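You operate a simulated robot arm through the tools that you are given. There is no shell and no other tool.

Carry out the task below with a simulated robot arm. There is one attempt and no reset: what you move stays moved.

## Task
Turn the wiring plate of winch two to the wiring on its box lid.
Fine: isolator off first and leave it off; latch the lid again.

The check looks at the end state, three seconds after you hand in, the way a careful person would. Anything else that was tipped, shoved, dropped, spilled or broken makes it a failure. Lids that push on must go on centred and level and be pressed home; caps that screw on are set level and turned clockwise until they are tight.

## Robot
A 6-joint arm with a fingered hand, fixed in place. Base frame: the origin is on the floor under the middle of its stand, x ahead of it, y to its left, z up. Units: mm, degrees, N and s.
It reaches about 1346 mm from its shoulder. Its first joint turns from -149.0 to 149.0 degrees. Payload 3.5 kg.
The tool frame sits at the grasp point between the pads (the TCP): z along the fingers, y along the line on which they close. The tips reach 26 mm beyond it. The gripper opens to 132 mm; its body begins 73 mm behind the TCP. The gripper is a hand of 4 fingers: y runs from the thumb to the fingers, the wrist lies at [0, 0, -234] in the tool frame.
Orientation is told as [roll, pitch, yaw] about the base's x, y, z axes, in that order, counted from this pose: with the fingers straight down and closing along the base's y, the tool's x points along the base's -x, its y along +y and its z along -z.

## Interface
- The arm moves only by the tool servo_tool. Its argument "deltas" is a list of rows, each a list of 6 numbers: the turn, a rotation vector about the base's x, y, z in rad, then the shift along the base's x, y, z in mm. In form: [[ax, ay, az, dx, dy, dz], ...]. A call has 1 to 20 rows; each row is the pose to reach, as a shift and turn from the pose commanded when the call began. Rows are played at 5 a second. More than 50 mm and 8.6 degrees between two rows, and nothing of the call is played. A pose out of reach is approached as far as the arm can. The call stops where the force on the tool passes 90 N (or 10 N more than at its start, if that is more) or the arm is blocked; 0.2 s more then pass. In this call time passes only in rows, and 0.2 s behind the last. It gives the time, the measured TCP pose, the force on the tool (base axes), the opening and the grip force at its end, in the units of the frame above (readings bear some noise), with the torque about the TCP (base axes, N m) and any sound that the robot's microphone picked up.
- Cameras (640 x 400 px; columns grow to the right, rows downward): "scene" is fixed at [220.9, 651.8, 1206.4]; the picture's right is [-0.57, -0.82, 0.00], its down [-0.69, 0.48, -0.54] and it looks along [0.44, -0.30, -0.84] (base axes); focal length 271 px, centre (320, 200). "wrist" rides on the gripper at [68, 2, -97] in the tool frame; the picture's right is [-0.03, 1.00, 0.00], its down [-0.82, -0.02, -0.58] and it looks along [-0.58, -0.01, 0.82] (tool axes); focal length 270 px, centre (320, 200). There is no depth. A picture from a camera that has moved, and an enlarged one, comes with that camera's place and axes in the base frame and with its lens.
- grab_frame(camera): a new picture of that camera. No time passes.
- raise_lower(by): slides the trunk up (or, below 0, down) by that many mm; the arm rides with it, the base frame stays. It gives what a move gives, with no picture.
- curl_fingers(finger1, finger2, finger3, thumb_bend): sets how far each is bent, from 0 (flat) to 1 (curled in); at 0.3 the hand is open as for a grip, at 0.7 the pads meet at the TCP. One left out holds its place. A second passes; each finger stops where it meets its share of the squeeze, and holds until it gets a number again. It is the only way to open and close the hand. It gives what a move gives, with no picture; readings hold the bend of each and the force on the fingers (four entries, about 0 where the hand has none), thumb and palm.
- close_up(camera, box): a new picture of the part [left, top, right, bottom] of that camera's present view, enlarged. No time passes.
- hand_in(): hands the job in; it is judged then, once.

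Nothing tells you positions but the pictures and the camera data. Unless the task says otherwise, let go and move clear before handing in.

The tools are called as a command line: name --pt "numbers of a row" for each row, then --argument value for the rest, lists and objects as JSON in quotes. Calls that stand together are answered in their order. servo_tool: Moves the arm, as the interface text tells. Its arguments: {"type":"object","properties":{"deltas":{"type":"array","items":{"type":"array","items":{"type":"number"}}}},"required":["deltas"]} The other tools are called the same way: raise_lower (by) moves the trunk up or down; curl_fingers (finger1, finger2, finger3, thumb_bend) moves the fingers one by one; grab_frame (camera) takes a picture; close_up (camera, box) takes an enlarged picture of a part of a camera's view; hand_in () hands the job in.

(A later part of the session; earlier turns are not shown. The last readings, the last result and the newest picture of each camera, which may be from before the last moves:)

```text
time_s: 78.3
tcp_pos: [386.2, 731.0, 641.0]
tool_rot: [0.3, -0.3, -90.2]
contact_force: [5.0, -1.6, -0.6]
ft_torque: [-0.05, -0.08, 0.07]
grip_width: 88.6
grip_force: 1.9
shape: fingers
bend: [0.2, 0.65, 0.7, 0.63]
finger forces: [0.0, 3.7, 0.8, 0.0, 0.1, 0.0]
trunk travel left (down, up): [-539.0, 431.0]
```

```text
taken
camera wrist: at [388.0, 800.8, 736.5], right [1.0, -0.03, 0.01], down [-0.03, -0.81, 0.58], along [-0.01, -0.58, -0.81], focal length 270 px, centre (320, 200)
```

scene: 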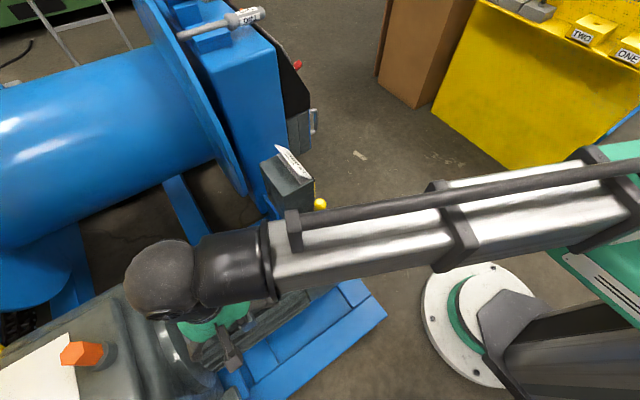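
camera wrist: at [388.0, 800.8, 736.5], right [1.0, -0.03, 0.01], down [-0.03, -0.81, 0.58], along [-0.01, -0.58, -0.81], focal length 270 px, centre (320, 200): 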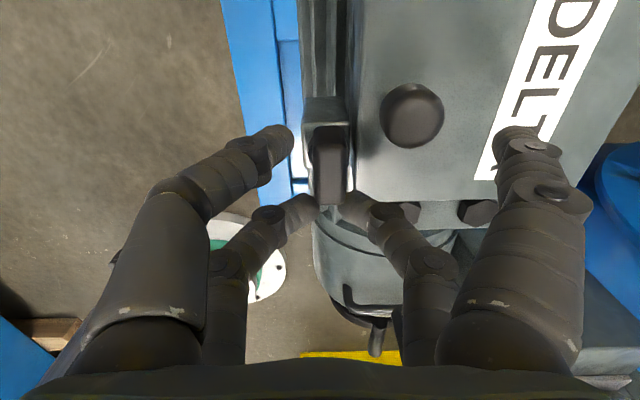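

The bar now lies along the box side. I'll release, rise and check that the tongue is clear of the lid.

curl_fingers --finger2 0.5 --finger3 0.5 --thumb_bend 0.5

raise_lower --by 90

grab_frame --camera "wrist"

close_up --camera "wrist" --box '[240, 60, 440, 220]'

```text
time_s: 79.3
tcp_pos: [385.8, 731.3, 641.1]
tool_rot: [0.4, -0.3, -90.0]
contact_force: [0.3, 0.4, 0.2]
ft_torque: [0.03, 0.0, 0.02]
grip_width: 110.1
grip_force: 0.2
shape: fingers
bend: [0.2, 0.5, 0.5, 0.5]
finger forces: [0.1, 0.1, 0.0, 0.0, 0.0, 0.1]
trunk travel left (down, up): [-539.0, 431.0]
```

```text
time_s: 80.6
tcp_pos: [386.8, 732.0, 730.5]
tool_rot: [0.5, -0.3, -90.0]
contact_force: [-0.5, -0.4, 0.2]
ft_torque: [-0.02, -0.04, 0.0]
grip_width: 109.9
grip_force: 0.0
shape: fingers
bend: [0.2, 0.5, 0.5, 0.5]
finger forces: [0.0, 0.0, 0.0, 0.0, 0.0, 0.1]
trunk travel left (down, up): [-629.0, 341.0]
```

```text
taken
camera wrist: at [387.7, 801.1, 826.5], right [1.0, -0.03, 0.01], down [-0.03, -0.81, 0.58], along [-0.01, -0.58, -0.81], focal length 270 px, centre (320, 200)
```

wrist: 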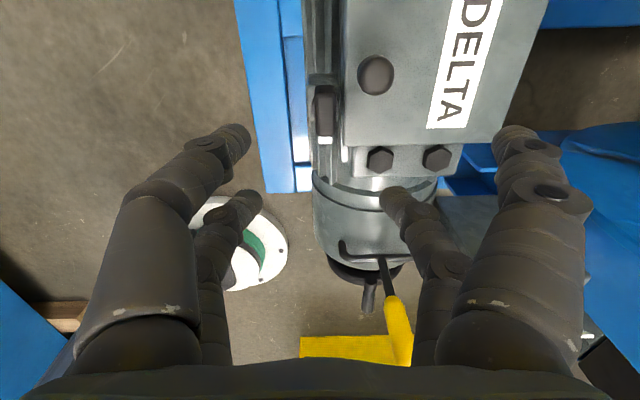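

```text
2.50 times, centred on (340, 140) of wrist
camera zoom: at [387.7, 801.1, 826.5], right [1.0, -0.03, 0.01], down [-0.03, -0.81, 0.58], along [-0.01, -0.58, -0.81], focal length 676 px, centre (270, 350)
```

zoom: 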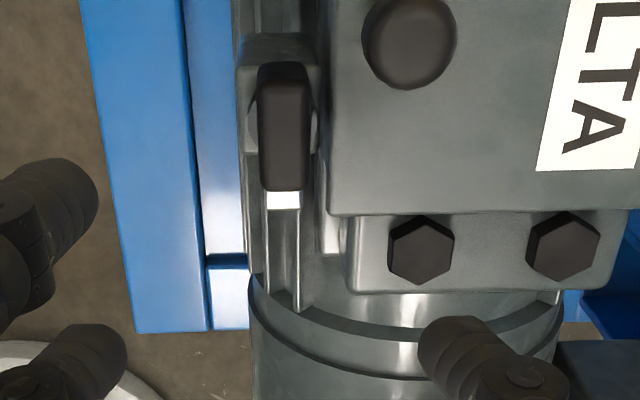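

The tongue now points along the box side, clear of the lid. Next I'll turn the hand back (yaw 0) and place the near digit pair (thumb/finger1) over the lid knob at (427, 760).

curl_fingers --finger1 0.5 --finger2 0.3 --finger3 0.3 --thumb_bend 0.5

servo_tool --pt "0 0 0.1208 4.5 2 0" --pt "0 0 0.2416 9 4 0" --pt "0 0 0.3625 13.5 6 0" --pt "0 0 0.4833 18 8 0" --pt "0 0 0.6041 22.5 11 0" --pt "0 0 0.725 27 13 0" --pt "0 0 0.8458 31.5 15 0" --pt "0 0 0.9666 36 17 0" --pt "0 0 1.0874 40.5 19 0" --pt "0 0 1.2083 45 21 0" --pt "0 0 1.3291 50 24 0" --pt "0 0 1.4499 55 26 0" --pt "0 0 1.5708 59 28 0"

grab_frame --camera "wrist"

```text
time_s: 81.6
tcp_pos: [386.9, 732.5, 731.3]
tool_rot: [0.5, -0.3, -90.0]
contact_force: [0.3, 0.1, 0.2]
ft_torque: [0.01, -0.02, -0.04]
grip_width: 65.8
grip_force: 0.2
shape: fingers
bend: [0.5, 0.3, 0.3, 0.5]
finger forces: [0.0, 0.1, 0.0, 0.0, 0.0, 0.0]
trunk travel left (down, up): [-629.0, 341.0]
```

```text
time_s: 84.4
tcp_pos: [447.6, 759.9, 730.2]
tool_rot: [0.6, -0.2, 0.1]
contact_force: [0.7, 0.4, -0.1]
ft_torque: [0.04, 0.02, 0.03]
grip_width: 65.9
grip_force: 0.0
shape: fingers
bend: [0.5, 0.3, 0.3, 0.5]
finger forces: [0.1, 0.0, 0.0, 0.0, 0.1, 0.0]
trunk travel left (down, up): [-629.0, 341.0]
```

```text
taken
camera wrist: at [377.1, 759.9, 826.6], right [0.02, 1.0, 0.01], down [0.81, -0.02, 0.58], along [0.58, -0.01, -0.81], focal length 270 px, centre (320, 200)
```

wrist: 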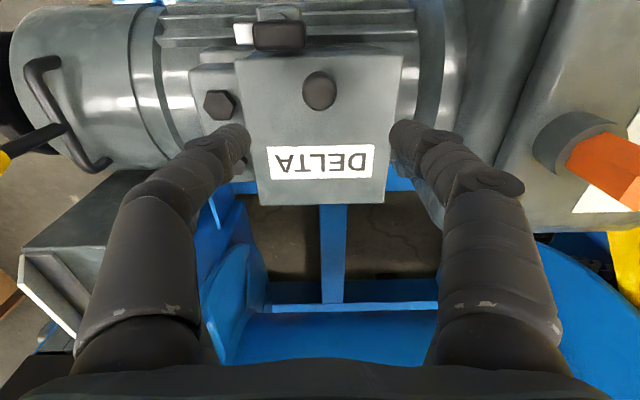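

The knob is right where expected. I'll lower onto it in two steps.

raise_lower --by -65

grab_frame --camera "wrist"

raise_lower --by -27

grab_frame --camera "wrist"

```text
time_s: 85.4
tcp_pos: [444.6, 758.8, 666.7]
tool_rot: [0.5, -0.2, 0.1]
contact_force: [-0.1, 0.6, 0.4]
ft_torque: [0.04, 0.0, 0.03]
grip_width: 65.9
grip_force: 0.2
shape: fingers
bend: [0.5, 0.3, 0.3, 0.5]
finger forces: [0.0, 0.0, 0.1, 0.1, 0.0, 0.0]
trunk travel left (down, up): [-564.0, 406.0]
```

```text
taken
camera wrist: at [377.0, 760.0, 761.6], right [0.03, 1.0, 0.01], down [0.81, -0.03, 0.58], along [0.58, -0.01, -0.81], focal length 270 px, centre (320, 200)
```

wrist: 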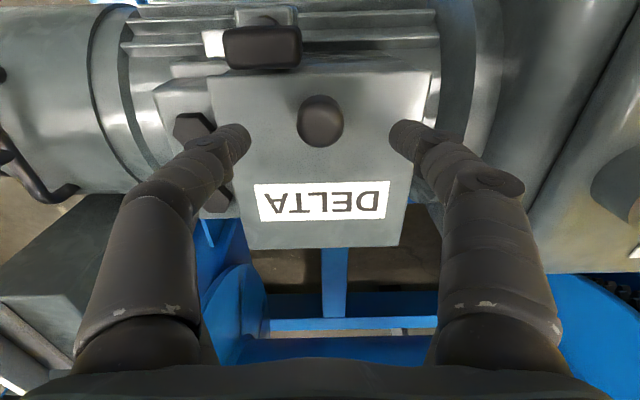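

```text
time_s: 86.2
tcp_pos: [446.1, 759.6, 638.2]
tool_rot: [0.6, -0.3, 0.0]
contact_force: [-0.2, 0.1, 0.2]
ft_torque: [-0.01, -0.02, 0.01]
grip_width: 66.2
grip_force: 0.1
shape: fingers
bend: [0.5, 0.3, 0.3, 0.5]
finger forces: [0.1, 0.1, 0.1, 0.1, 0.0, 0.0]
trunk travel left (down, up): [-537.0, 433.0]
```

```text
taken
camera wrist: at [377.0, 760.0, 734.5], right [0.03, 1.0, 0.01], down [0.81, -0.03, 0.58], along [0.58, -0.01, -0.81], focal length 270 px, centre (320, 200)
```

wrist: 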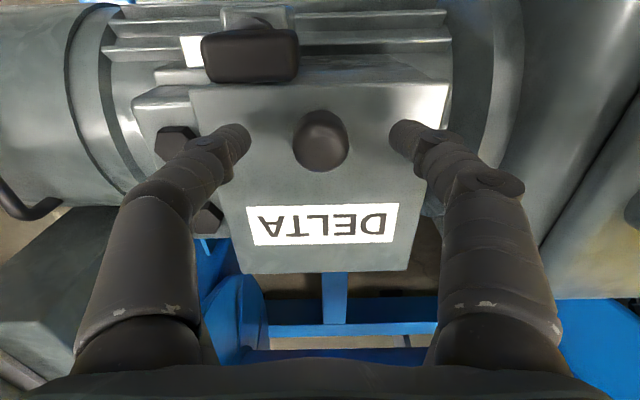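

The knob sits centred between thumb and finger1. I'll close on it.

curl_fingers --finger1 0.7 --thumb_bend 0.7

close_up --camera "wrist" --box '[200, 60, 440, 230]'

```text
time_s: 87.2
tcp_pos: [446.0, 759.5, 639.0]
tool_rot: [0.3, -0.2, 0.0]
contact_force: [0.2, -2.7, -0.8]
ft_torque: [-0.02, -0.02, 0.05]
grip_width: 22.2
grip_force: 5.7
shape: fingers
bend: [0.63, 0.3, 0.3, 0.66]
finger forces: [5.4, 0.0, 0.0, 0.1, 7.6, 0.0]
trunk travel left (down, up): [-537.0, 433.0]
```

```text
2.35 times, centred on (320, 145) of wrist
camera zoom: at [377.0, 759.9, 734.6], right [0.03, 1.0, 0.01], down [0.81, -0.03, 0.58], along [0.58, -0.01, -0.81], focal length 636 px, centre (320, 329)
```

zoom: 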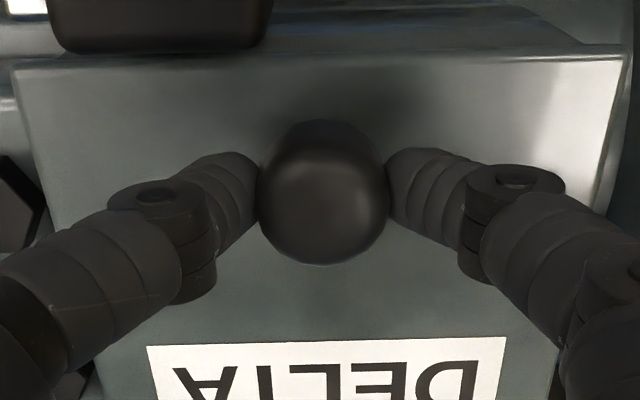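

Gripped at 22 mm with ~6 N each. I'll lift a little to test whether the lid comes up and where it hinges.

raise_lower --by 8

grab_frame --camera "wrist"

```text
time_s: 87.7
tcp_pos: [446.0, 758.8, 647.0]
tool_rot: [0.5, -0.4, -0.2]
contact_force: [4.5, -2.2, -1.3]
ft_torque: [-0.06, -0.13, 0.02]
grip_width: 22.2
grip_force: 4.9
shape: fingers
bend: [0.63, 0.3, 0.3, 0.66]
finger forces: [4.3, 0.0, 0.1, 0.1, 6.7, 0.1]
trunk travel left (down, up): [-545.0, 425.0]
```

```text
taken
camera wrist: at [377.7, 759.9, 742.5], right [0.03, 1.0, 0.01], down [0.81, -0.03, 0.58], along [0.58, -0.01, -0.81], focal length 270 px, centre (320, 200)
```

wrist: 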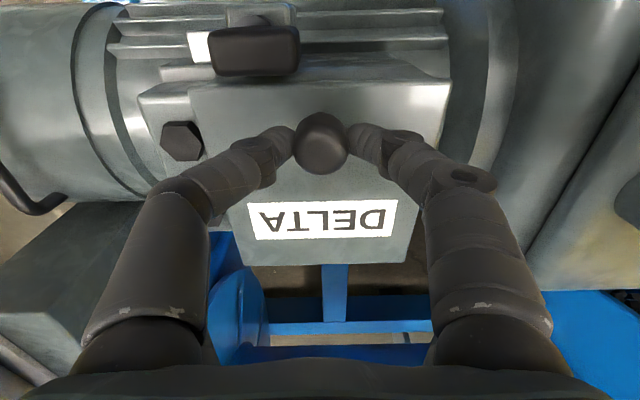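

The lid follows, and the small +x force fits a hinge on the far (+x) edge. I'll raise it along its arc in alternating trunk and x steps.

servo_tool --pt "0 0 0 1.5 0 0" --pt "0 0 0 3 0 0"

raise_lower --by 10

servo_tool --pt "0 0 0 3 0 0" --pt "0 0 0 6 0 0"

raise_lower --by 12

grab_frame --camera "wrist"

```text
time_s: 88.3
tcp_pos: [447.6, 758.0, 647.8]
tool_rot: [0.4, -0.2, 0.0]
contact_force: [-0.2, -3.8, -1.7]
ft_torque: [-0.06, 0.0, 0.06]
grip_width: 22.1
grip_force: 6.4
shape: fingers
bend: [0.63, 0.3, 0.3, 0.66]
finger forces: [5.0, 0.0, 0.0, 0.1, 8.4, 0.1]
trunk travel left (down, up): [-545.0, 425.0]
```

```text
time_s: 88.9
tcp_pos: [449.0, 760.4, 656.7]
tool_rot: [0.4, -0.3, -0.1]
contact_force: [4.4, -3.7, -1.0]
ft_torque: [-0.07, -0.11, 0.06]
grip_width: 21.7
grip_force: 5.0
shape: fingers
bend: [0.63, 0.3, 0.3, 0.66]
finger forces: [3.9, 0.0, 0.1, 0.1, 6.8, 0.1]
trunk travel left (down, up): [-555.0, 415.0]
```

```text
time_s: 89.5
tcp_pos: [453.4, 760.9, 656.5]
tool_rot: [0.5, -0.1, 0.0]
contact_force: [-7.4, -4.9, 2.4]
ft_torque: [-0.16, 0.2, 0.08]
grip_width: 22.2
grip_force: 7.0
shape: fingers
bend: [0.64, 0.3, 0.3, 0.66]
finger forces: [3.8, 0.1, 0.0, 0.0, 9.5, 0.0]
trunk travel left (down, up): [-555.0, 415.0]
```

```text
time_s: 90.1
tcp_pos: [455.9, 760.6, 669.7]
tool_rot: [0.5, -0.5, -0.1]
contact_force: [1.4, -4.7, -1.3]
ft_torque: [-0.15, -0.04, 0.05]
grip_width: 22.2
grip_force: 6.6
shape: fingers
bend: [0.64, 0.3, 0.3, 0.66]
finger forces: [3.9, 0.0, 0.1, 0.0, 9.2, 0.0]
trunk travel left (down, up): [-567.0, 403.0]
```

```text
taken
camera wrist: at [386.8, 761.7, 764.6], right [0.03, 1.0, 0.01], down [0.81, -0.03, 0.58], along [0.58, -0.01, -0.81], focal length 270 px, centre (320, 200)
```

wrist: 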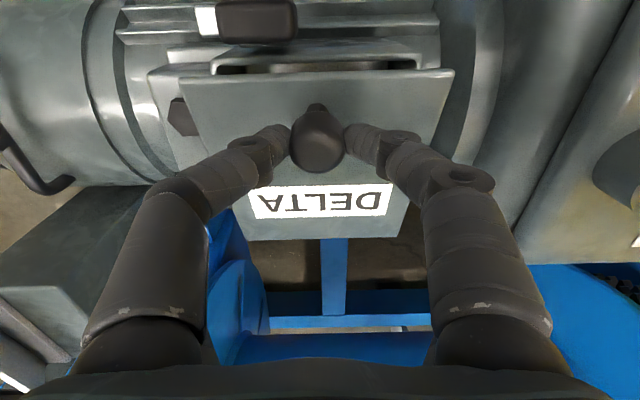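

The lid is opening and I can see the box rim beneath. I'll continue along the arc.

servo_tool --pt "0 0 0 3 0 0" --pt "0 0 0 6 0 0"

raise_lower --by 12

servo_tool --pt "0 0 0 4 0 0" --pt "0 0 0 8 0 0"

raise_lower --by 12

servo_tool --pt "0 0 0 5 0 0" --pt "0 0 0 11 0 0"

raise_lower --by 12

grab_frame --camera "wrist"

```text
time_s: 90.7
tcp_pos: [461.6, 760.3, 669.6]
tool_rot: [0.5, -0.3, 0.0]
contact_force: [-4.1, -3.7, 0.2]
ft_torque: [-0.07, 0.08, 0.06]
grip_width: 20.8
grip_force: 5.7
shape: fingers
bend: [0.65, 0.3, 0.3, 0.66]
finger forces: [3.7, 0.1, 0.1, 0.0, 6.8, 0.0]
trunk travel left (down, up): [-567.0, 403.0]
```

```text
time_s: 91.3
tcp_pos: [463.0, 760.9, 680.0]
tool_rot: [0.5, -0.4, -0.1]
contact_force: [9.0, -3.1, -5.7]
ft_torque: [-0.02, -0.25, 0.06]
grip_width: 22.3
grip_force: 7.6
shape: fingers
bend: [0.64, 0.3, 0.3, 0.65]
finger forces: [5.0, 0.1, 0.0, 0.0, 9.1, 0.0]
trunk travel left (down, up): [-579.0, 391.0]
```

```text
time_s: 91.9
tcp_pos: [468.0, 759.9, 681.2]
tool_rot: [0.5, -0.2, 0.0]
contact_force: [-5.1, -2.7, 0.3]
ft_torque: [-0.06, 0.11, 0.06]
grip_width: 21.2
grip_force: 5.5
shape: fingers
bend: [0.64, 0.3, 0.3, 0.66]
finger forces: [4.2, 0.0, 0.1, 0.1, 6.3, 0.1]
trunk travel left (down, up): [-579.0, 391.0]
```

```text
time_s: 92.5
tcp_pos: [472.7, 761.0, 691.7]
tool_rot: [0.3, -0.3, -0.1]
contact_force: [8.6, -2.2, -6.9]
ft_torque: [-0.03, -0.3, 0.11]
grip_width: 22.2
grip_force: 7.0
shape: fingers
bend: [0.64, 0.3, 0.3, 0.65]
finger forces: [4.9, 0.0, 0.1, 0.0, 9.0, 0.0]
trunk travel left (down, up): [-591.0, 379.0]
```

```text
time_s: 93.1
tcp_pos: [478.8, 761.4, 694.0]
tool_rot: [0.4, -0.1, -0.1]
contact_force: [-3.9, -3.8, 2.4]
ft_torque: [-0.07, 0.18, 0.08]
grip_width: 20.4
grip_force: 5.4
shape: fingers
bend: [0.65, 0.3, 0.3, 0.66]
finger forces: [3.9, 0.1, 0.0, 0.0, 6.9, 0.0]
trunk travel left (down, up): [-591.0, 379.0]
```

```text
time_s: 93.7
tcp_pos: [482.8, 760.6, 704.5]
tool_rot: [0.5, -0.4, -0.2]
contact_force: [6.7, -3.4, -9.4]
ft_torque: [-0.02, -0.3, 0.09]
grip_width: 22.3
grip_force: 6.5
shape: fingers
bend: [0.64, 0.3, 0.3, 0.65]
finger forces: [4.4, 0.0, 0.1, 0.1, 9.1, 0.0]
trunk travel left (down, up): [-603.0, 367.0]
```

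```text
taken
camera wrist: at [412.6, 762.1, 799.8], right [0.03, 1.0, 0.01], down [0.81, -0.03, 0.58], along [0.58, -0.01, -0.81], focal length 270 px, centre (320, 200)
```

wrist: 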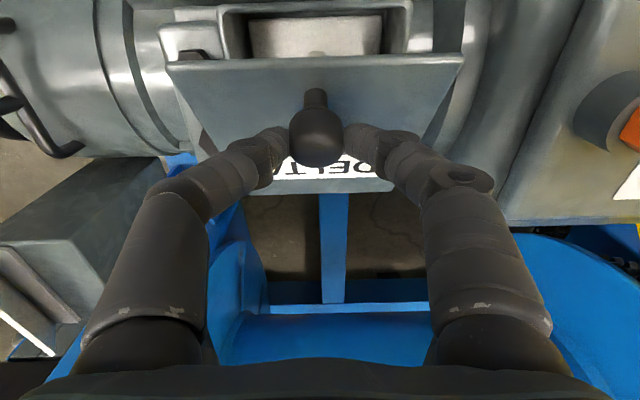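

The lid is about 35° open. Continuing.

servo_tool --pt "0 0 0 5 0 0" --pt "0 0 0 10 0 0" --pt "0 0 0 14 0 0"

raise_lower --by 10

servo_tool --pt "0 0 0 5 0 0" --pt "0 0 0 10 0 0" --pt "0 0 0 14 0 0"

raise_lower --by 8

servo_tool --pt "0 0 0 5 0 0" --pt "0 0 0 10 0 0" --pt "0 0 0 15 0 0"

raise_lower --by 6

grab_frame --camera "wrist"

```text
time_s: 94.5
tcp_pos: [496.0, 761.4, 704.2]
tool_rot: [0.5, -0.2, 0.0]
contact_force: [-4.1, -4.3, 2.5]
ft_torque: [-0.08, 0.14, 0.04]
grip_width: 18.6
grip_force: 5.1
shape: fingers
bend: [0.66, 0.3, 0.3, 0.67]
finger forces: [3.4, 0.1, 0.0, 0.1, 6.3, 0.0]
trunk travel left (down, up): [-603.0, 367.0]
```

```text
time_s: 95.1
tcp_pos: [497.1, 761.6, 713.0]
tool_rot: [0.4, -0.5, -0.1]
contact_force: [8.4, -3.1, -11.0]
ft_torque: [0.04, -0.39, 0.11]
grip_width: 21.1
grip_force: 6.9
shape: fingers
bend: [0.64, 0.3, 0.3, 0.65]
finger forces: [4.7, 0.0, 0.0, 0.1, 9.0, 0.0]
trunk travel left (down, up): [-613.0, 357.0]
```

```text
time_s: 95.9
tcp_pos: [507.8, 758.8, 715.8]
tool_rot: [0.4, -0.2, 0.0]
contact_force: [-3.3, -3.7, 2.4]
ft_torque: [-0.08, 0.18, 0.06]
grip_width: 19.2
grip_force: 5.0
shape: fingers
bend: [0.65, 0.3, 0.3, 0.67]
finger forces: [3.7, 0.0, 0.0, 0.1, 6.6, 0.1]
trunk travel left (down, up): [-613.0, 357.0]
```

```text
time_s: 96.5
tcp_pos: [510.5, 761.8, 722.2]
tool_rot: [0.3, -0.4, -0.1]
contact_force: [6.1, -3.3, -11.8]
ft_torque: [0.01, -0.33, 0.12]
grip_width: 20.7
grip_force: 6.9
shape: fingers
bend: [0.64, 0.3, 0.3, 0.65]
finger forces: [4.5, 0.0, 0.0, 0.0, 8.8, 0.0]
trunk travel left (down, up): [-621.0, 349.0]
```

```text
time_s: 97.2
tcp_pos: [521.9, 762.0, 723.6]
tool_rot: [0.4, -0.2, 0.0]
contact_force: [-3.0, -3.5, 4.1]
ft_torque: [-0.08, 0.19, 0.02]
grip_width: 19.0
grip_force: 6.0
shape: fingers
bend: [0.65, 0.3, 0.3, 0.66]
finger forces: [4.1, 0.0, 0.0, 0.0, 7.2, 0.0]
trunk travel left (down, up): [-621.0, 349.0]
```

```text
time_s: 97.8
tcp_pos: [524.2, 761.1, 728.0]
tool_rot: [0.4, -0.4, -0.2]
contact_force: [4.5, -3.9, -11.3]
ft_torque: [-0.02, -0.25, 0.03]
grip_width: 20.2
grip_force: 6.5
shape: fingers
bend: [0.65, 0.3, 0.3, 0.65]
finger forces: [4.3, 0.1, 0.1, 0.0, 8.5, 0.1]
trunk travel left (down, up): [-627.0, 343.0]
```

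```text
taken
camera wrist: at [455.2, 762.6, 823.6], right [0.03, 1.0, 0.01], down [0.81, -0.03, 0.58], along [0.58, -0.01, -0.81], focal length 270 px, centre (320, 200)
```

wrist: 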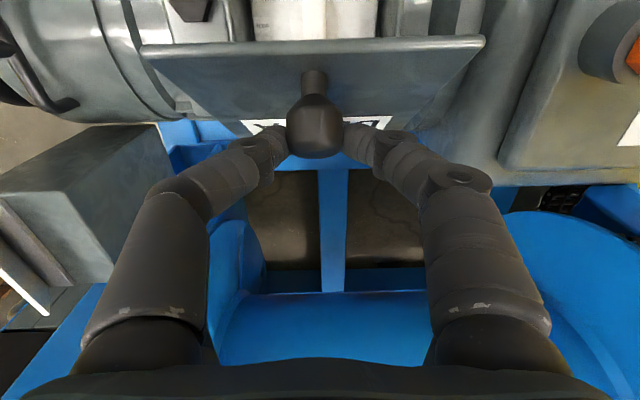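

About 55° open. Continuing toward and past vertical.

servo_tool --pt "0 0 0 5 0 0" --pt "0 0 0 10 0 0" --pt "0 0 0 15 0 0" --pt "0 0 0 18 0 0"

raise_lower --by 4

servo_tool --pt "0 0 0 5 0 0" --pt "0 0 0 10 0 0" --pt "0 0 0 15 0 0" --pt "0 0 0 20 0 0"

grab_frame --camera "wrist"

```text
time_s: 98.8
tcp_pos: [541.0, 760.9, 729.2]
tool_rot: [0.5, -0.3, 0.0]
contact_force: [-1.9, -3.2, 3.3]
ft_torque: [-0.05, 0.17, 0.08]
grip_width: 18.6
grip_force: 5.5
shape: fingers
bend: [0.66, 0.3, 0.3, 0.67]
finger forces: [3.6, 0.0, 0.0, 0.0, 6.9, 0.1]
trunk travel left (down, up): [-627.0, 343.0]
```

```text
time_s: 99.3
tcp_pos: [542.2, 761.2, 732.7]
tool_rot: [0.5, -0.2, -0.2]
contact_force: [1.7, -4.9, -8.4]
ft_torque: [-0.08, -0.21, 0.07]
grip_width: 19.6
grip_force: 5.6
shape: fingers
bend: [0.65, 0.3, 0.3, 0.66]
finger forces: [3.6, 0.1, 0.0, 0.1, 8.4, 0.0]
trunk travel left (down, up): [-631.0, 339.0]
```

```text
time_s: 100.3
tcp_pos: [562.6, 761.3, 734.0]
tool_rot: [0.6, -0.3, -0.1]
contact_force: [-1.2, -3.7, 1.6]
ft_torque: [-0.08, 0.08, 0.07]
grip_width: 18.3
grip_force: 5.8
shape: fingers
bend: [0.65, 0.3, 0.3, 0.66]
finger forces: [3.9, 0.0, 0.0, 0.0, 7.2, 0.1]
trunk travel left (down, up): [-631.0, 339.0]
```

```text
taken
camera wrist: at [492.6, 762.4, 829.0], right [0.03, 1.0, 0.01], down [0.81, -0.03, 0.58], along [0.58, -0.01, -0.81], focal length 270 px, centre (320, 200)
```

wrist: 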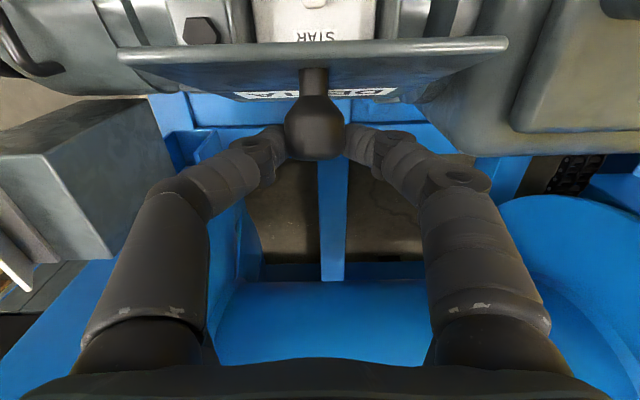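

Inside the box I can already see a plate reading "STAR". I'll keep going past vertical.

servo_tool --pt "0 0 0 6 0 0" --pt "0 0 0 12 0 0" --pt "0 0 0 18 0 0" --pt "0 0 0 24 0 0"

raise_lower --by -3

servo_tool --pt "0 0 0 5 0 0" --pt "0 0 0 10 0 0" --pt "0 0 0 15 0 0"

raise_lower --by -4

grab_frame --camera "wrist"

grab_frame --camera "scene"

```text
time_s: 101.3
tcp_pos: [586.4, 761.7, 732.3]
tool_rot: [0.5, -0.4, 0.0]
contact_force: [-0.9, -4.0, -0.5]
ft_torque: [-0.11, 0.05, 0.06]
grip_width: 18.2
grip_force: 5.5
shape: fingers
bend: [0.66, 0.3, 0.3, 0.66]
finger forces: [3.6, 0.1, 0.0, 0.1, 8.0, 0.0]
trunk travel left (down, up): [-631.0, 339.0]
```

```text
time_s: 101.8
tcp_pos: [587.3, 762.7, 729.1]
tool_rot: [0.5, -0.3, -0.1]
contact_force: [-0.1, -5.0, 2.3]
ft_torque: [-0.07, 0.08, 0.06]
grip_width: 16.5
grip_force: 4.5
shape: fingers
bend: [0.67, 0.3, 0.3, 0.67]
finger forces: [3.1, 0.0, 0.1, 0.1, 6.4, 0.0]
trunk travel left (down, up): [-628.0, 342.0]
```

```text
time_s: 102.7
tcp_pos: [602.0, 761.1, 729.8]
tool_rot: [0.4, -0.3, 0.0]
contact_force: [-2.1, -4.4, -5.9]
ft_torque: [-0.04, -0.07, 0.07]
grip_width: 17.6
grip_force: 6.4
shape: fingers
bend: [0.66, 0.3, 0.3, 0.66]
finger forces: [3.2, 0.0, 0.1, 0.0, 7.6, 0.1]
trunk travel left (down, up): [-628.0, 342.0]
```

```text
time_s: 103.2
tcp_pos: [602.9, 760.8, 725.1]
tool_rot: [0.5, -0.3, 0.1]
contact_force: [-0.4, -4.6, 1.8]
ft_torque: [-0.1, 0.02, 0.05]
grip_width: 15.7
grip_force: 4.3
shape: fingers
bend: [0.67, 0.3, 0.3, 0.67]
finger forces: [2.7, 0.1, 0.1, 0.0, 6.1, 0.0]
trunk travel left (down, up): [-624.0, 346.0]
```

```text
taken
camera wrist: at [533.3, 762.6, 821.8], right [0.03, 1.0, 0.01], down [0.81, -0.03, 0.58], along [0.58, -0.01, -0.81], focal length 270 px, centre (320, 200)
```

wrist: 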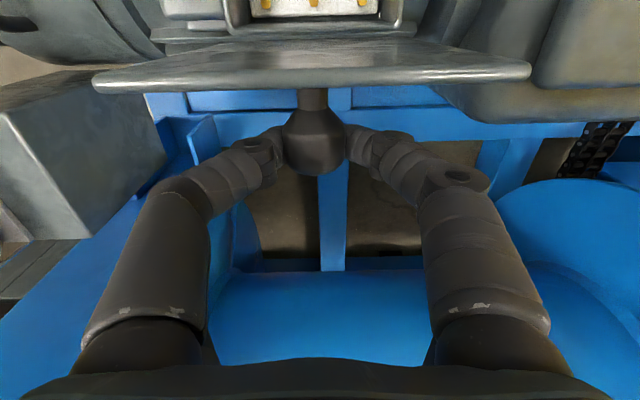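

```text
taken
```

scene: 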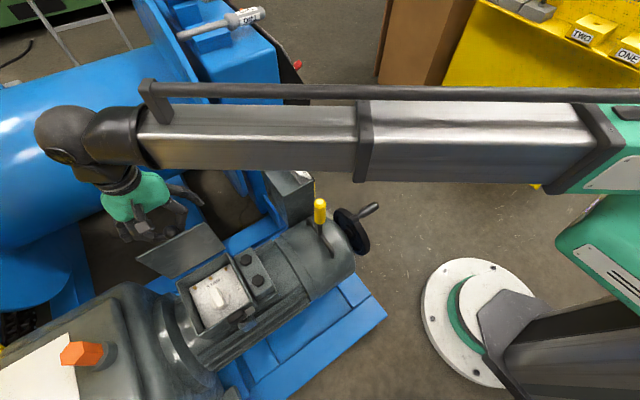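

The lid stands about vertical and the scene camera sees into the box. Let me zoom in there.

close_up --camera "scene" --box '[120, 180, 300, 340]'

close_up --camera "scene" --box '[180, 250, 270, 330]'

```text
2.50 times, centred on (210, 260) of scene
camera zoom: at [220.9, 651.8, 1206.4], right [-0.57, -0.82, 0.0], down [-0.69, 0.48, -0.54], along [0.44, -0.3, -0.84], focal length 677 px, centre (595, 50)
```

zoom: 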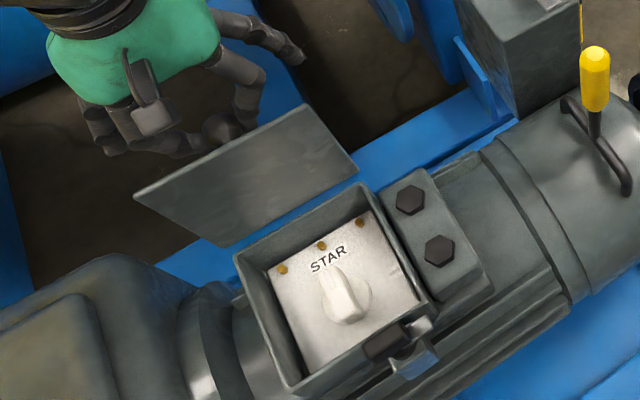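

```text
5.00 times, centred on (225, 290) of scene
camera zoom: at [220.9, 651.8, 1206.4], right [-0.57, -0.82, 0.0], down [-0.69, 0.48, -0.54], along [0.44, -0.3, -0.84], focal length 1355 px, centre (795, -250)
```

zoom: 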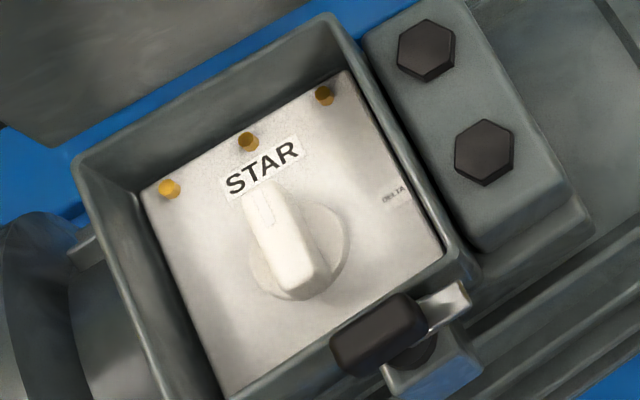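

Inside is a white rotary handle pointing at STAR, with a small DELTA mark on the -y side. First I'll take the lid a bit further past vertical so it stays open.

servo_tool --pt "0 0 0 4 0 0" --pt "0 0 0 8 0 0" --pt "0 0 0 12 0 0"

raise_lower --by -4

servo_tool --pt "0 0 0 4 0 0" --pt "0 0 0 8 0 0" --pt "0 0 0 12 0 0"

raise_lower --by -5

close_up --camera "scene" --box '[120, 180, 300, 340]'

grab_frame --camera "wrist"

```text
time_s: 104.0
tcp_pos: [614.2, 762.2, 726.0]
tool_rot: [0.5, -0.3, -0.1]
contact_force: [-3.9, -5.2, -7.6]
ft_torque: [-0.04, -0.06, 0.1]
grip_width: 16.8
grip_force: 6.0
shape: fingers
bend: [0.66, 0.3, 0.3, 0.66]
finger forces: [2.7, 0.0, 0.0, 0.0, 8.8, 0.0]
trunk travel left (down, up): [-624.0, 346.0]
```

```text
time_s: 104.5
tcp_pos: [613.8, 762.8, 722.2]
tool_rot: [0.5, -0.2, 0.0]
contact_force: [0.3, -5.0, 1.2]
ft_torque: [-0.13, 0.04, 0.09]
grip_width: 15.8
grip_force: 4.8
shape: fingers
bend: [0.67, 0.3, 0.3, 0.67]
finger forces: [2.4, 0.0, 0.0, 0.1, 6.7, 0.0]
trunk travel left (down, up): [-620.0, 350.0]
```

```text
time_s: 105.3
tcp_pos: [625.9, 763.4, 721.0]
tool_rot: [0.4, -0.3, 0.0]
contact_force: [-4.6, -5.1, -10.0]
ft_torque: [-0.03, -0.09, 0.07]
grip_width: 17.0
grip_force: 5.4
shape: fingers
bend: [0.66, 0.3, 0.3, 0.66]
finger forces: [3.0, 0.0, 0.0, 0.1, 8.5, 0.0]
trunk travel left (down, up): [-620.0, 350.0]
```

```text
time_s: 105.8
tcp_pos: [626.4, 761.3, 717.5]
tool_rot: [0.4, -0.5, -0.1]
contact_force: [1.7, -3.3, -0.4]
ft_torque: [-0.07, 0.04, 0.09]
grip_width: 15.4
grip_force: 4.6
shape: fingers
bend: [0.67, 0.3, 0.3, 0.67]
finger forces: [2.7, 0.1, 0.1, 0.0, 6.2, 0.0]
trunk travel left (down, up): [-615.0, 355.0]
```

```text
2.50 times, centred on (210, 260) of scene
camera zoom: at [220.9, 651.8, 1206.4], right [-0.57, -0.82, 0.0], down [-0.69, 0.48, -0.54], along [0.44, -0.3, -0.84], focal length 677 px, centre (595, 50)
```

zoom: 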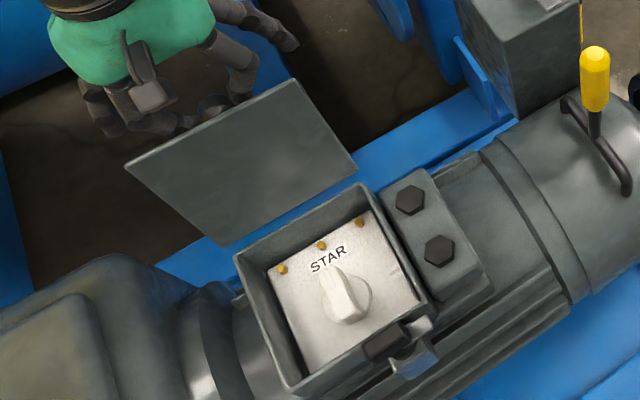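

```text
taken
camera wrist: at [557.4, 762.8, 812.7], right [0.03, 1.0, 0.01], down [0.81, -0.03, 0.58], along [0.58, -0.01, -0.81], focal length 270 px, centre (320, 200)
```

wrist: 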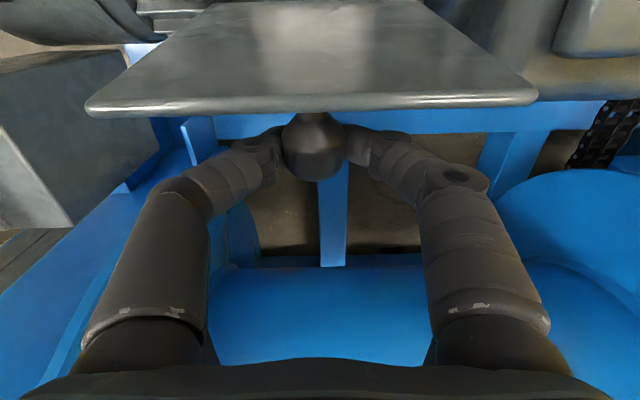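

The lid is past vertical (~105°). I'll advance gently to find its stop before releasing.

servo_tool --pt "0 0 0 4 0 0" --pt "0 0 0 8 0 0"

raise_lower --by -5

servo_tool --pt "0 0 0 4 0 0" --pt "0 0 0 8 0 0"

raise_lower --by -5

close_up --camera "scene" --box '[120, 180, 300, 340]'

```text
time_s: 106.5
tcp_pos: [633.1, 763.0, 716.5]
tool_rot: [0.4, -0.2, 0.0]
contact_force: [-4.8, -5.2, -8.5]
ft_torque: [-0.05, -0.03, 0.06]
grip_width: 16.7
grip_force: 5.8
shape: fingers
bend: [0.66, 0.3, 0.3, 0.66]
finger forces: [2.8, 0.0, 0.1, 0.0, 8.8, 0.0]
trunk travel left (down, up): [-615.0, 355.0]
```

```text
time_s: 107.0
tcp_pos: [634.8, 762.0, 711.2]
tool_rot: [0.5, -0.3, -0.1]
contact_force: [0.9, -5.5, 0.5]
ft_torque: [-0.11, -0.01, 0.11]
grip_width: 14.7
grip_force: 4.1
shape: fingers
bend: [0.67, 0.3, 0.3, 0.67]
finger forces: [2.0, 0.0, 0.0, 0.0, 6.5, 0.0]
trunk travel left (down, up): [-610.0, 360.0]
```

```text
time_s: 107.6
tcp_pos: [641.2, 763.4, 711.2]
tool_rot: [0.4, -0.2, 0.0]
contact_force: [-6.1, -8.0, -7.5]
ft_torque: [-0.04, -0.05, 0.03]
grip_width: 16.8
grip_force: 6.0
shape: fingers
bend: [0.67, 0.3, 0.3, 0.65]
finger forces: [2.4, 0.0, 0.1, 0.1, 9.5, 0.0]
trunk travel left (down, up): [-610.0, 360.0]
```

```text
time_s: 108.1
tcp_pos: [642.9, 762.9, 707.3]
tool_rot: [0.5, -0.4, -0.1]
contact_force: [0.7, -7.3, 0.6]
ft_torque: [-0.14, 0.0, 0.1]
grip_width: 15.0
grip_force: 4.8
shape: fingers
bend: [0.67, 0.3, 0.3, 0.67]
finger forces: [1.8, 0.0, 0.0, 0.0, 7.1, 0.0]
trunk travel left (down, up): [-605.0, 365.0]
```

```text
2.50 times, centred on (210, 260) of scene
camera zoom: at [220.9, 651.8, 1206.4], right [-0.57, -0.82, 0.0], down [-0.69, 0.48, -0.54], along [0.44, -0.3, -0.84], focal length 677 px, centre (595, 50)
```

zoom: 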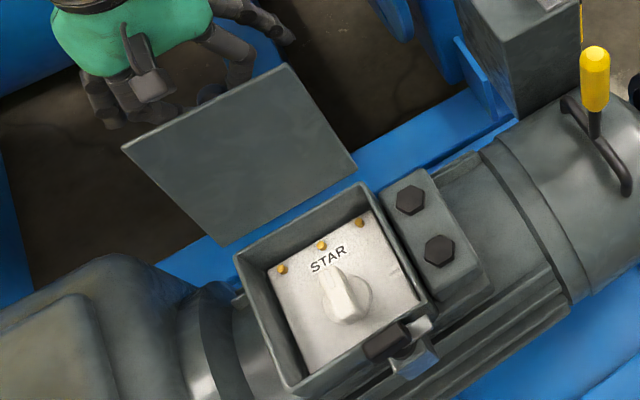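

Still no stop at ~115°. I'll follow the arc a little further while holding it, so it cannot drop freely.

servo_tool --pt "0 0 0 4 0 0" --pt "0 0 0 8 0 0"

raise_lower --by -8

servo_tool --pt "0 0 0 3 0 0" --pt "0 0 0 6 0 0"

raise_lower --by -8

close_up --camera "scene" --box '[120, 180, 300, 340]'

grab_frame --camera "wrist"

```text
time_s: 108.7
tcp_pos: [648.0, 762.4, 706.9]
tool_rot: [0.6, -0.2, -0.1]
contact_force: [-11.2, -4.3, -5.9]
ft_torque: [0.0, 0.04, 0.02]
grip_width: 16.4
grip_force: 6.2
shape: fingers
bend: [0.67, 0.3, 0.3, 0.66]
finger forces: [3.3, 0.1, 0.0, 0.0, 9.1, 0.0]
trunk travel left (down, up): [-605.0, 365.0]
```

```text
time_s: 109.3
tcp_pos: [650.9, 762.1, 699.2]
tool_rot: [0.4, -0.4, -0.1]
contact_force: [-1.8, -4.5, -0.2]
ft_torque: [-0.1, -0.02, 0.07]
grip_width: 10.3
grip_force: 2.9
shape: fingers
bend: [0.69, 0.3, 0.3, 0.68]
finger forces: [1.1, 0.0, 0.0, 0.0, 5.5, 0.0]
trunk travel left (down, up): [-597.0, 373.0]
```

```text
time_s: 109.9
tcp_pos: [657.6, 762.3, 697.6]
tool_rot: [0.6, -0.3, 0.1]
contact_force: [-1.5, -4.2, -1.7]
ft_torque: [-0.01, -0.02, 0.07]
grip_width: 7.4
grip_force: 2.4
shape: fingers
bend: [0.7, 0.3, 0.3, 0.68]
finger forces: [0.1, 0.0, 0.0, 0.0, 4.3, 0.1]
trunk travel left (down, up): [-597.0, 373.0]
```

```text
time_s: 110.5
tcp_pos: [657.9, 762.3, 690.6]
tool_rot: [0.6, -0.3, 0.1]
contact_force: [1.2, -2.6, -1.2]
ft_torque: [-0.01, -0.01, 0.09]
grip_width: 3.8
grip_force: 1.7
shape: fingers
bend: [0.7, 0.3, 0.3, 0.69]
finger forces: [0.0, 0.1, 0.0, 0.1, 2.8, 0.0]
trunk travel left (down, up): [-589.0, 381.0]
```

```text
2.50 times, centred on (210, 260) of scene
camera zoom: at [220.9, 651.8, 1206.4], right [-0.57, -0.82, 0.0], down [-0.69, 0.48, -0.54], along [0.44, -0.3, -0.84], focal length 677 px, centre (595, 50)
```

zoom: 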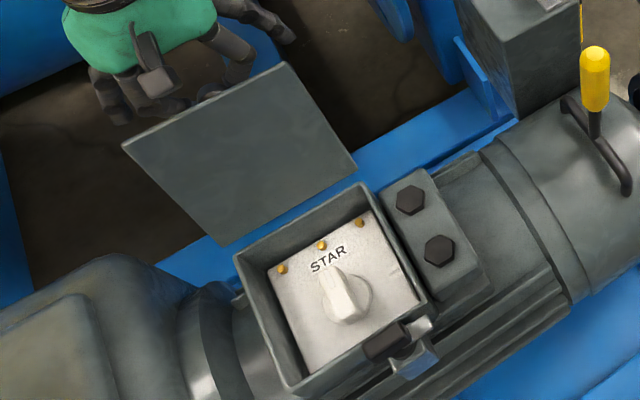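

```text
taken
camera wrist: at [588.2, 763.9, 786.5], right [0.03, 1.0, 0.01], down [0.81, -0.03, 0.58], along [0.58, -0.01, -0.81], focal length 270 px, centre (320, 200)
```

wrist: 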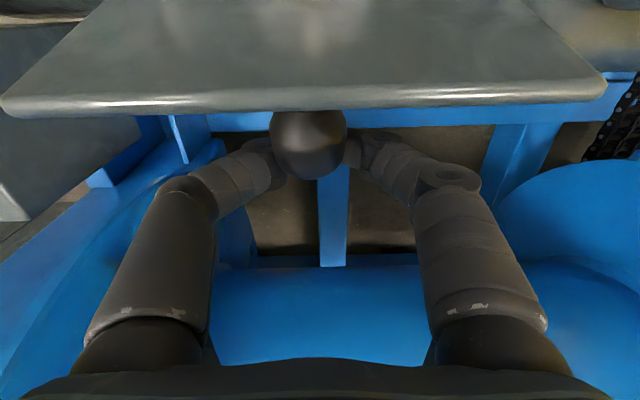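

The lid has reached its stop at about 115° and rests there; the fingers just slid off the knob. I'll open the digits and rise straight up, clear of the lid.

curl_fingers --finger1 0.35 --thumb_bend 0.35

raise_lower --by 120

grab_frame --camera "wrist"

close_up --camera "scene" --box '[120, 180, 300, 340]'

```text
time_s: 111.5
tcp_pos: [658.9, 763.0, 690.8]
tool_rot: [0.4, -0.2, 0.0]
contact_force: [0.6, 0.6, 0.6]
ft_torque: [0.03, 0.02, 0.03]
grip_width: 115.9
grip_force: 0.1
shape: fingers
bend: [0.35, 0.3, 0.3, 0.35]
finger forces: [0.1, 0.0, 0.0, 0.0, 0.1, 0.1]
trunk travel left (down, up): [-589.0, 381.0]
```

```text
time_s: 113.0
tcp_pos: [656.8, 761.8, 811.0]
tool_rot: [0.5, -0.2, 0.0]
contact_force: [0.7, -0.2, -0.2]
ft_torque: [0.01, -0.02, 0.0]
grip_width: 116.3
grip_force: 0.0
shape: fingers
bend: [0.35, 0.3, 0.3, 0.35]
finger forces: [0.0, 0.1, 0.1, 0.0, 0.0, 0.0]
trunk travel left (down, up): [-709.0, 261.0]
```

```text
taken
camera wrist: at [587.9, 763.9, 906.5], right [0.03, 1.0, 0.01], down [0.81, -0.03, 0.58], along [0.58, -0.01, -0.81], focal length 270 px, centre (320, 200)
```

wrist: 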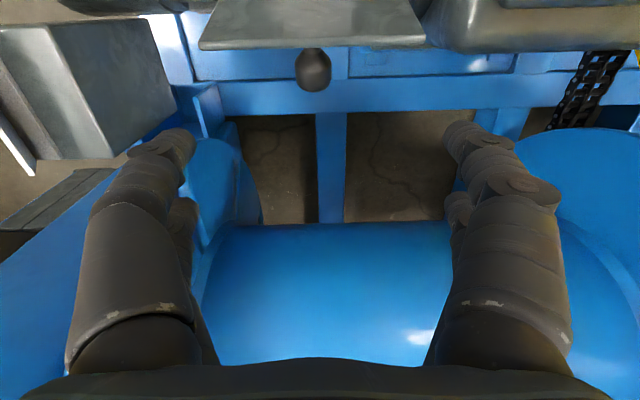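

```text
2.50 times, centred on (210, 260) of scene
camera zoom: at [220.9, 651.8, 1206.4], right [-0.57, -0.82, 0.0], down [-0.69, 0.48, -0.54], along [0.44, -0.3, -0.84], focal length 677 px, centre (595, 50)
```

zoom: 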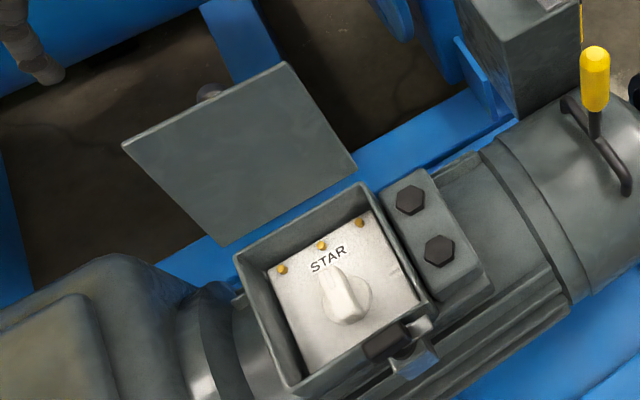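

The lid stays open. I'll move the hand back toward -x to look into the box with the wrist camera.

servo_tool --pt "0 0 0 -44 0 0" --pt "0 0 0 -88 0 0" --pt "0 0 0 -132 0 0" --pt "0 0 0 -176 0 0" --pt "0 0 0 -220 0 0" --pt "0 0 0 -264 0 0" --pt "0 0 0 -300 0 0"

grab_frame --camera "wrist"

close_up --camera "wrist" --box '[240, 100, 400, 240]'

```text
time_s: 114.6
tcp_pos: [358.0, 762.3, 811.9]
tool_rot: [0.6, -0.3, -0.1]
contact_force: [-0.3, -0.8, -0.7]
ft_torque: [-0.01, 0.05, 0.02]
grip_width: 116.3
grip_force: 0.0
shape: fingers
bend: [0.35, 0.3, 0.3, 0.35]
finger forces: [0.1, 0.0, 0.0, 0.0, 0.1, 0.0]
trunk travel left (down, up): [-709.0, 261.0]
```

```text
taken
camera wrist: at [289.7, 763.1, 906.5], right [0.03, 1.0, 0.01], down [0.81, -0.03, 0.58], along [0.58, -0.01, -0.81], focal length 270 px, centre (320, 200)
```

wrist: 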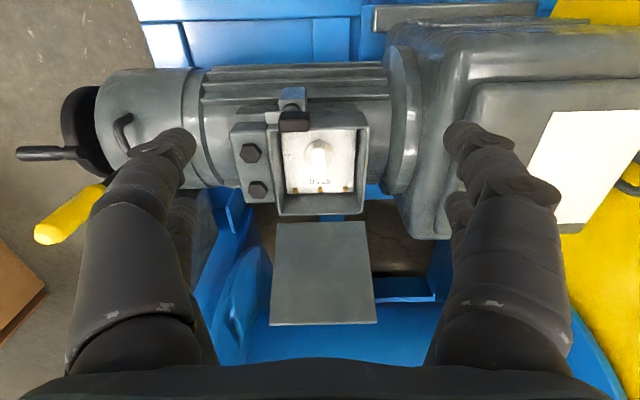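

```text
2.86 times, centred on (320, 170) of wrist
camera zoom: at [289.7, 763.1, 906.5], right [0.03, 1.0, 0.01], down [0.81, -0.03, 0.58], along [0.58, -0.01, -0.81], focal length 772 px, centre (320, 286)
```

zoom: 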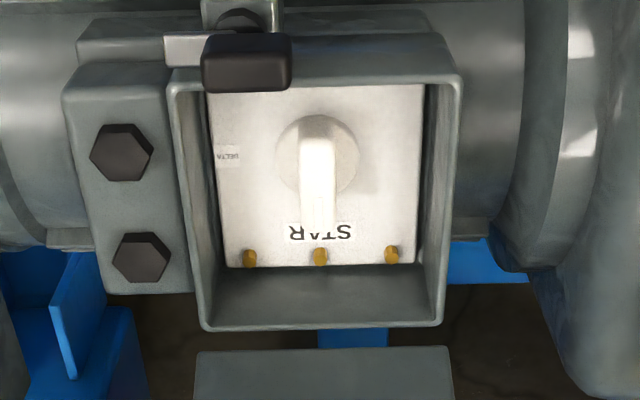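

Inside the box there is a plate with STAR by the hinge side and a small DELTA on the -y side, and a white handle pointing at STAR. I'll zoom in on the labels for certainty.

close_up --camera "wrist" --box '[280, 120, 370, 205]'

close_up --camera "scene" --box '[190, 262, 250, 312]'

close_up --camera "scene" --box '[224, 272, 254, 297]'

```text
4.71 times, centred on (325, 162) of wrist
camera zoom: at [289.7, 763.1, 906.5], right [0.03, 1.0, 0.01], down [0.81, -0.03, 0.58], along [0.58, -0.01, -0.81], focal length 1272 px, centre (296, 376)
```

zoom: 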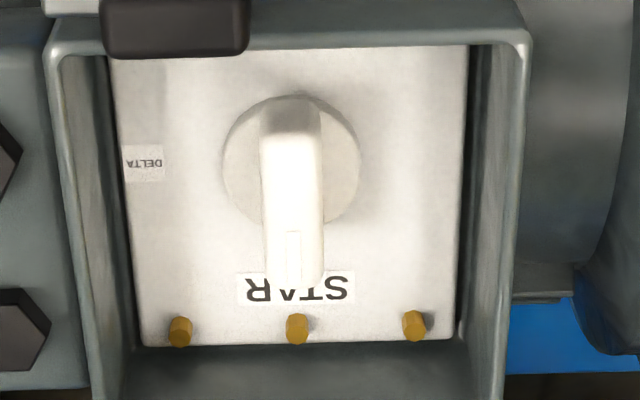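

```text
8.00 times, centred on (220, 287) of scene
camera zoom: at [220.9, 651.8, 1206.4], right [-0.57, -0.82, 0.0], down [-0.69, 0.48, -0.54], along [0.44, -0.3, -0.84], focal length 2168 px, centre (1120, -496)
```

zoom: 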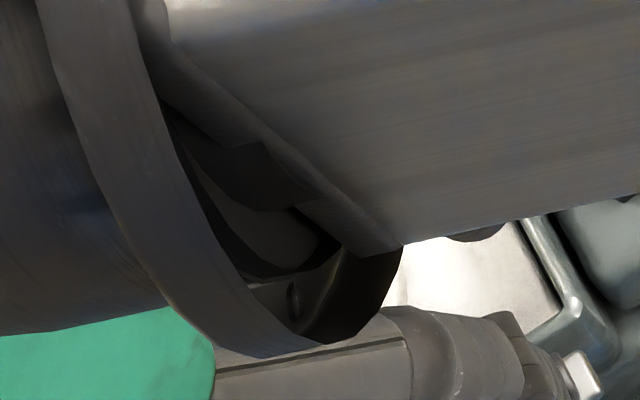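

```text
16.00 times, centred on (239, 284) of scene
camera zoom: at [220.9, 651.8, 1206.4], right [-0.57, -0.82, 0.0], down [-0.69, 0.48, -0.54], along [0.44, -0.3, -0.84], focal length 4335 px, centre (1616, -1152)
```

zoom: 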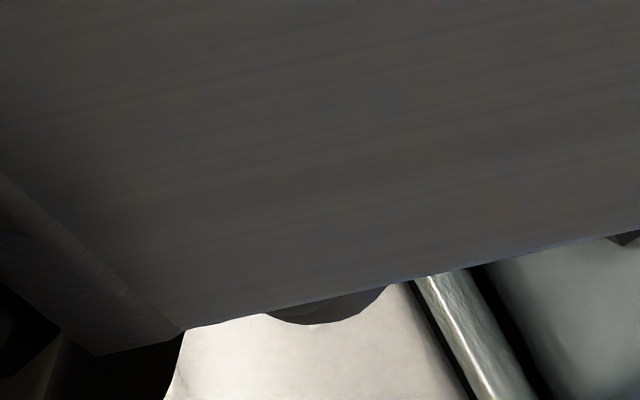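

The plate has fixed STAR (hinge side) and DELTA (-y side) marks; the white handle, about 50 mm long, is centred near (461, 760) with top z≈590 and points at STAR. It needs a 90° clockwise turn (seen from above) to DELTA. I'll position over it with the digits part closed.

servo_tool --pt "0 0 0 35 -1 0" --pt "0 0 0 70 -2 0" --pt "0 0 0 103 -2 0"

curl_fingers --finger1 0.57 --finger2 0.57 --finger3 0.57 --thumb_bend 0.57

raise_lower --by -120

grab_frame --camera "wrist"

grab_frame --camera "scene"

```text
time_s: 115.4
tcp_pos: [460.2, 762.2, 810.3]
tool_rot: [0.3, -0.2, 0.0]
contact_force: [-0.4, -0.1, -0.5]
ft_torque: [0.04, -0.03, 0.0]
grip_width: 116.3
grip_force: 0.2
shape: fingers
bend: [0.35, 0.3, 0.3, 0.35]
finger forces: [0.1, 0.0, 0.1, 0.0, 0.0, 0.0]
trunk travel left (down, up): [-709.0, 261.0]
```

```text
time_s: 116.4
tcp_pos: [460.9, 762.2, 810.1]
tool_rot: [0.5, -0.5, 0.0]
contact_force: [0.0, 0.9, -0.3]
ft_torque: [-0.03, 0.02, 0.02]
grip_width: 46.2
grip_force: 0.0
shape: fingers
bend: [0.56, 0.56, 0.56, 0.56]
finger forces: [0.1, 0.0, 0.0, 0.1, 0.1, 0.1]
trunk travel left (down, up): [-709.0, 261.0]
```

```text
time_s: 117.9
tcp_pos: [459.8, 762.9, 691.2]
tool_rot: [0.5, -0.3, 0.0]
contact_force: [0.2, -0.4, 0.2]
ft_torque: [0.01, -0.01, -0.03]
grip_width: 46.5
grip_force: 0.1
shape: fingers
bend: [0.56, 0.56, 0.56, 0.56]
finger forces: [0.0, 0.1, 0.1, 0.1, 0.1, 0.0]
trunk travel left (down, up): [-589.0, 381.0]
```

```text
taken
camera wrist: at [391.1, 763.7, 786.6], right [0.03, 1.0, 0.01], down [0.81, -0.03, 0.58], along [0.58, -0.01, -0.81], focal length 270 px, centre (320, 200)
```

wrist: 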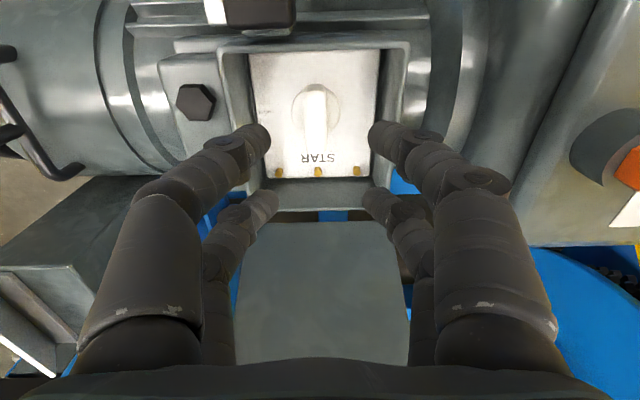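

```text
taken
```

scene: 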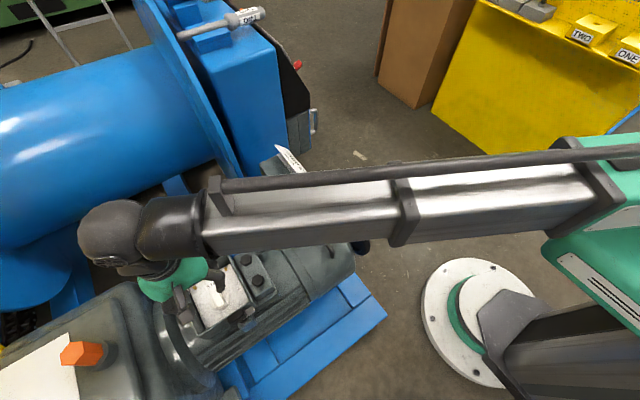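

close_up --camera "wrist" --box '[230, 30, 410, 190]'

```text
2.50 times, centred on (320, 110) of wrist
camera zoom: at [391.1, 763.7, 786.6], right [0.03, 1.0, 0.01], down [0.81, -0.03, 0.58], along [0.58, -0.01, -0.81], focal length 676 px, centre (320, 425)
```

zoom: 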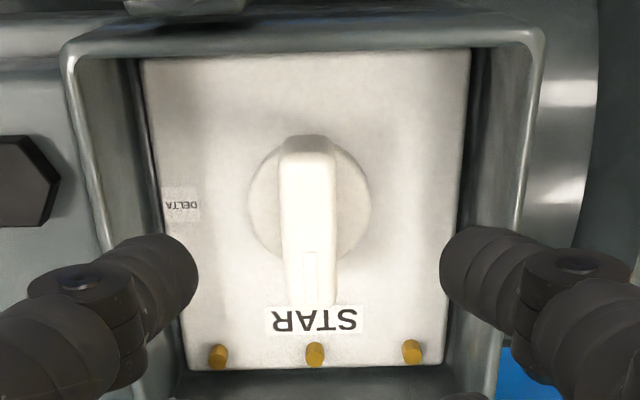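

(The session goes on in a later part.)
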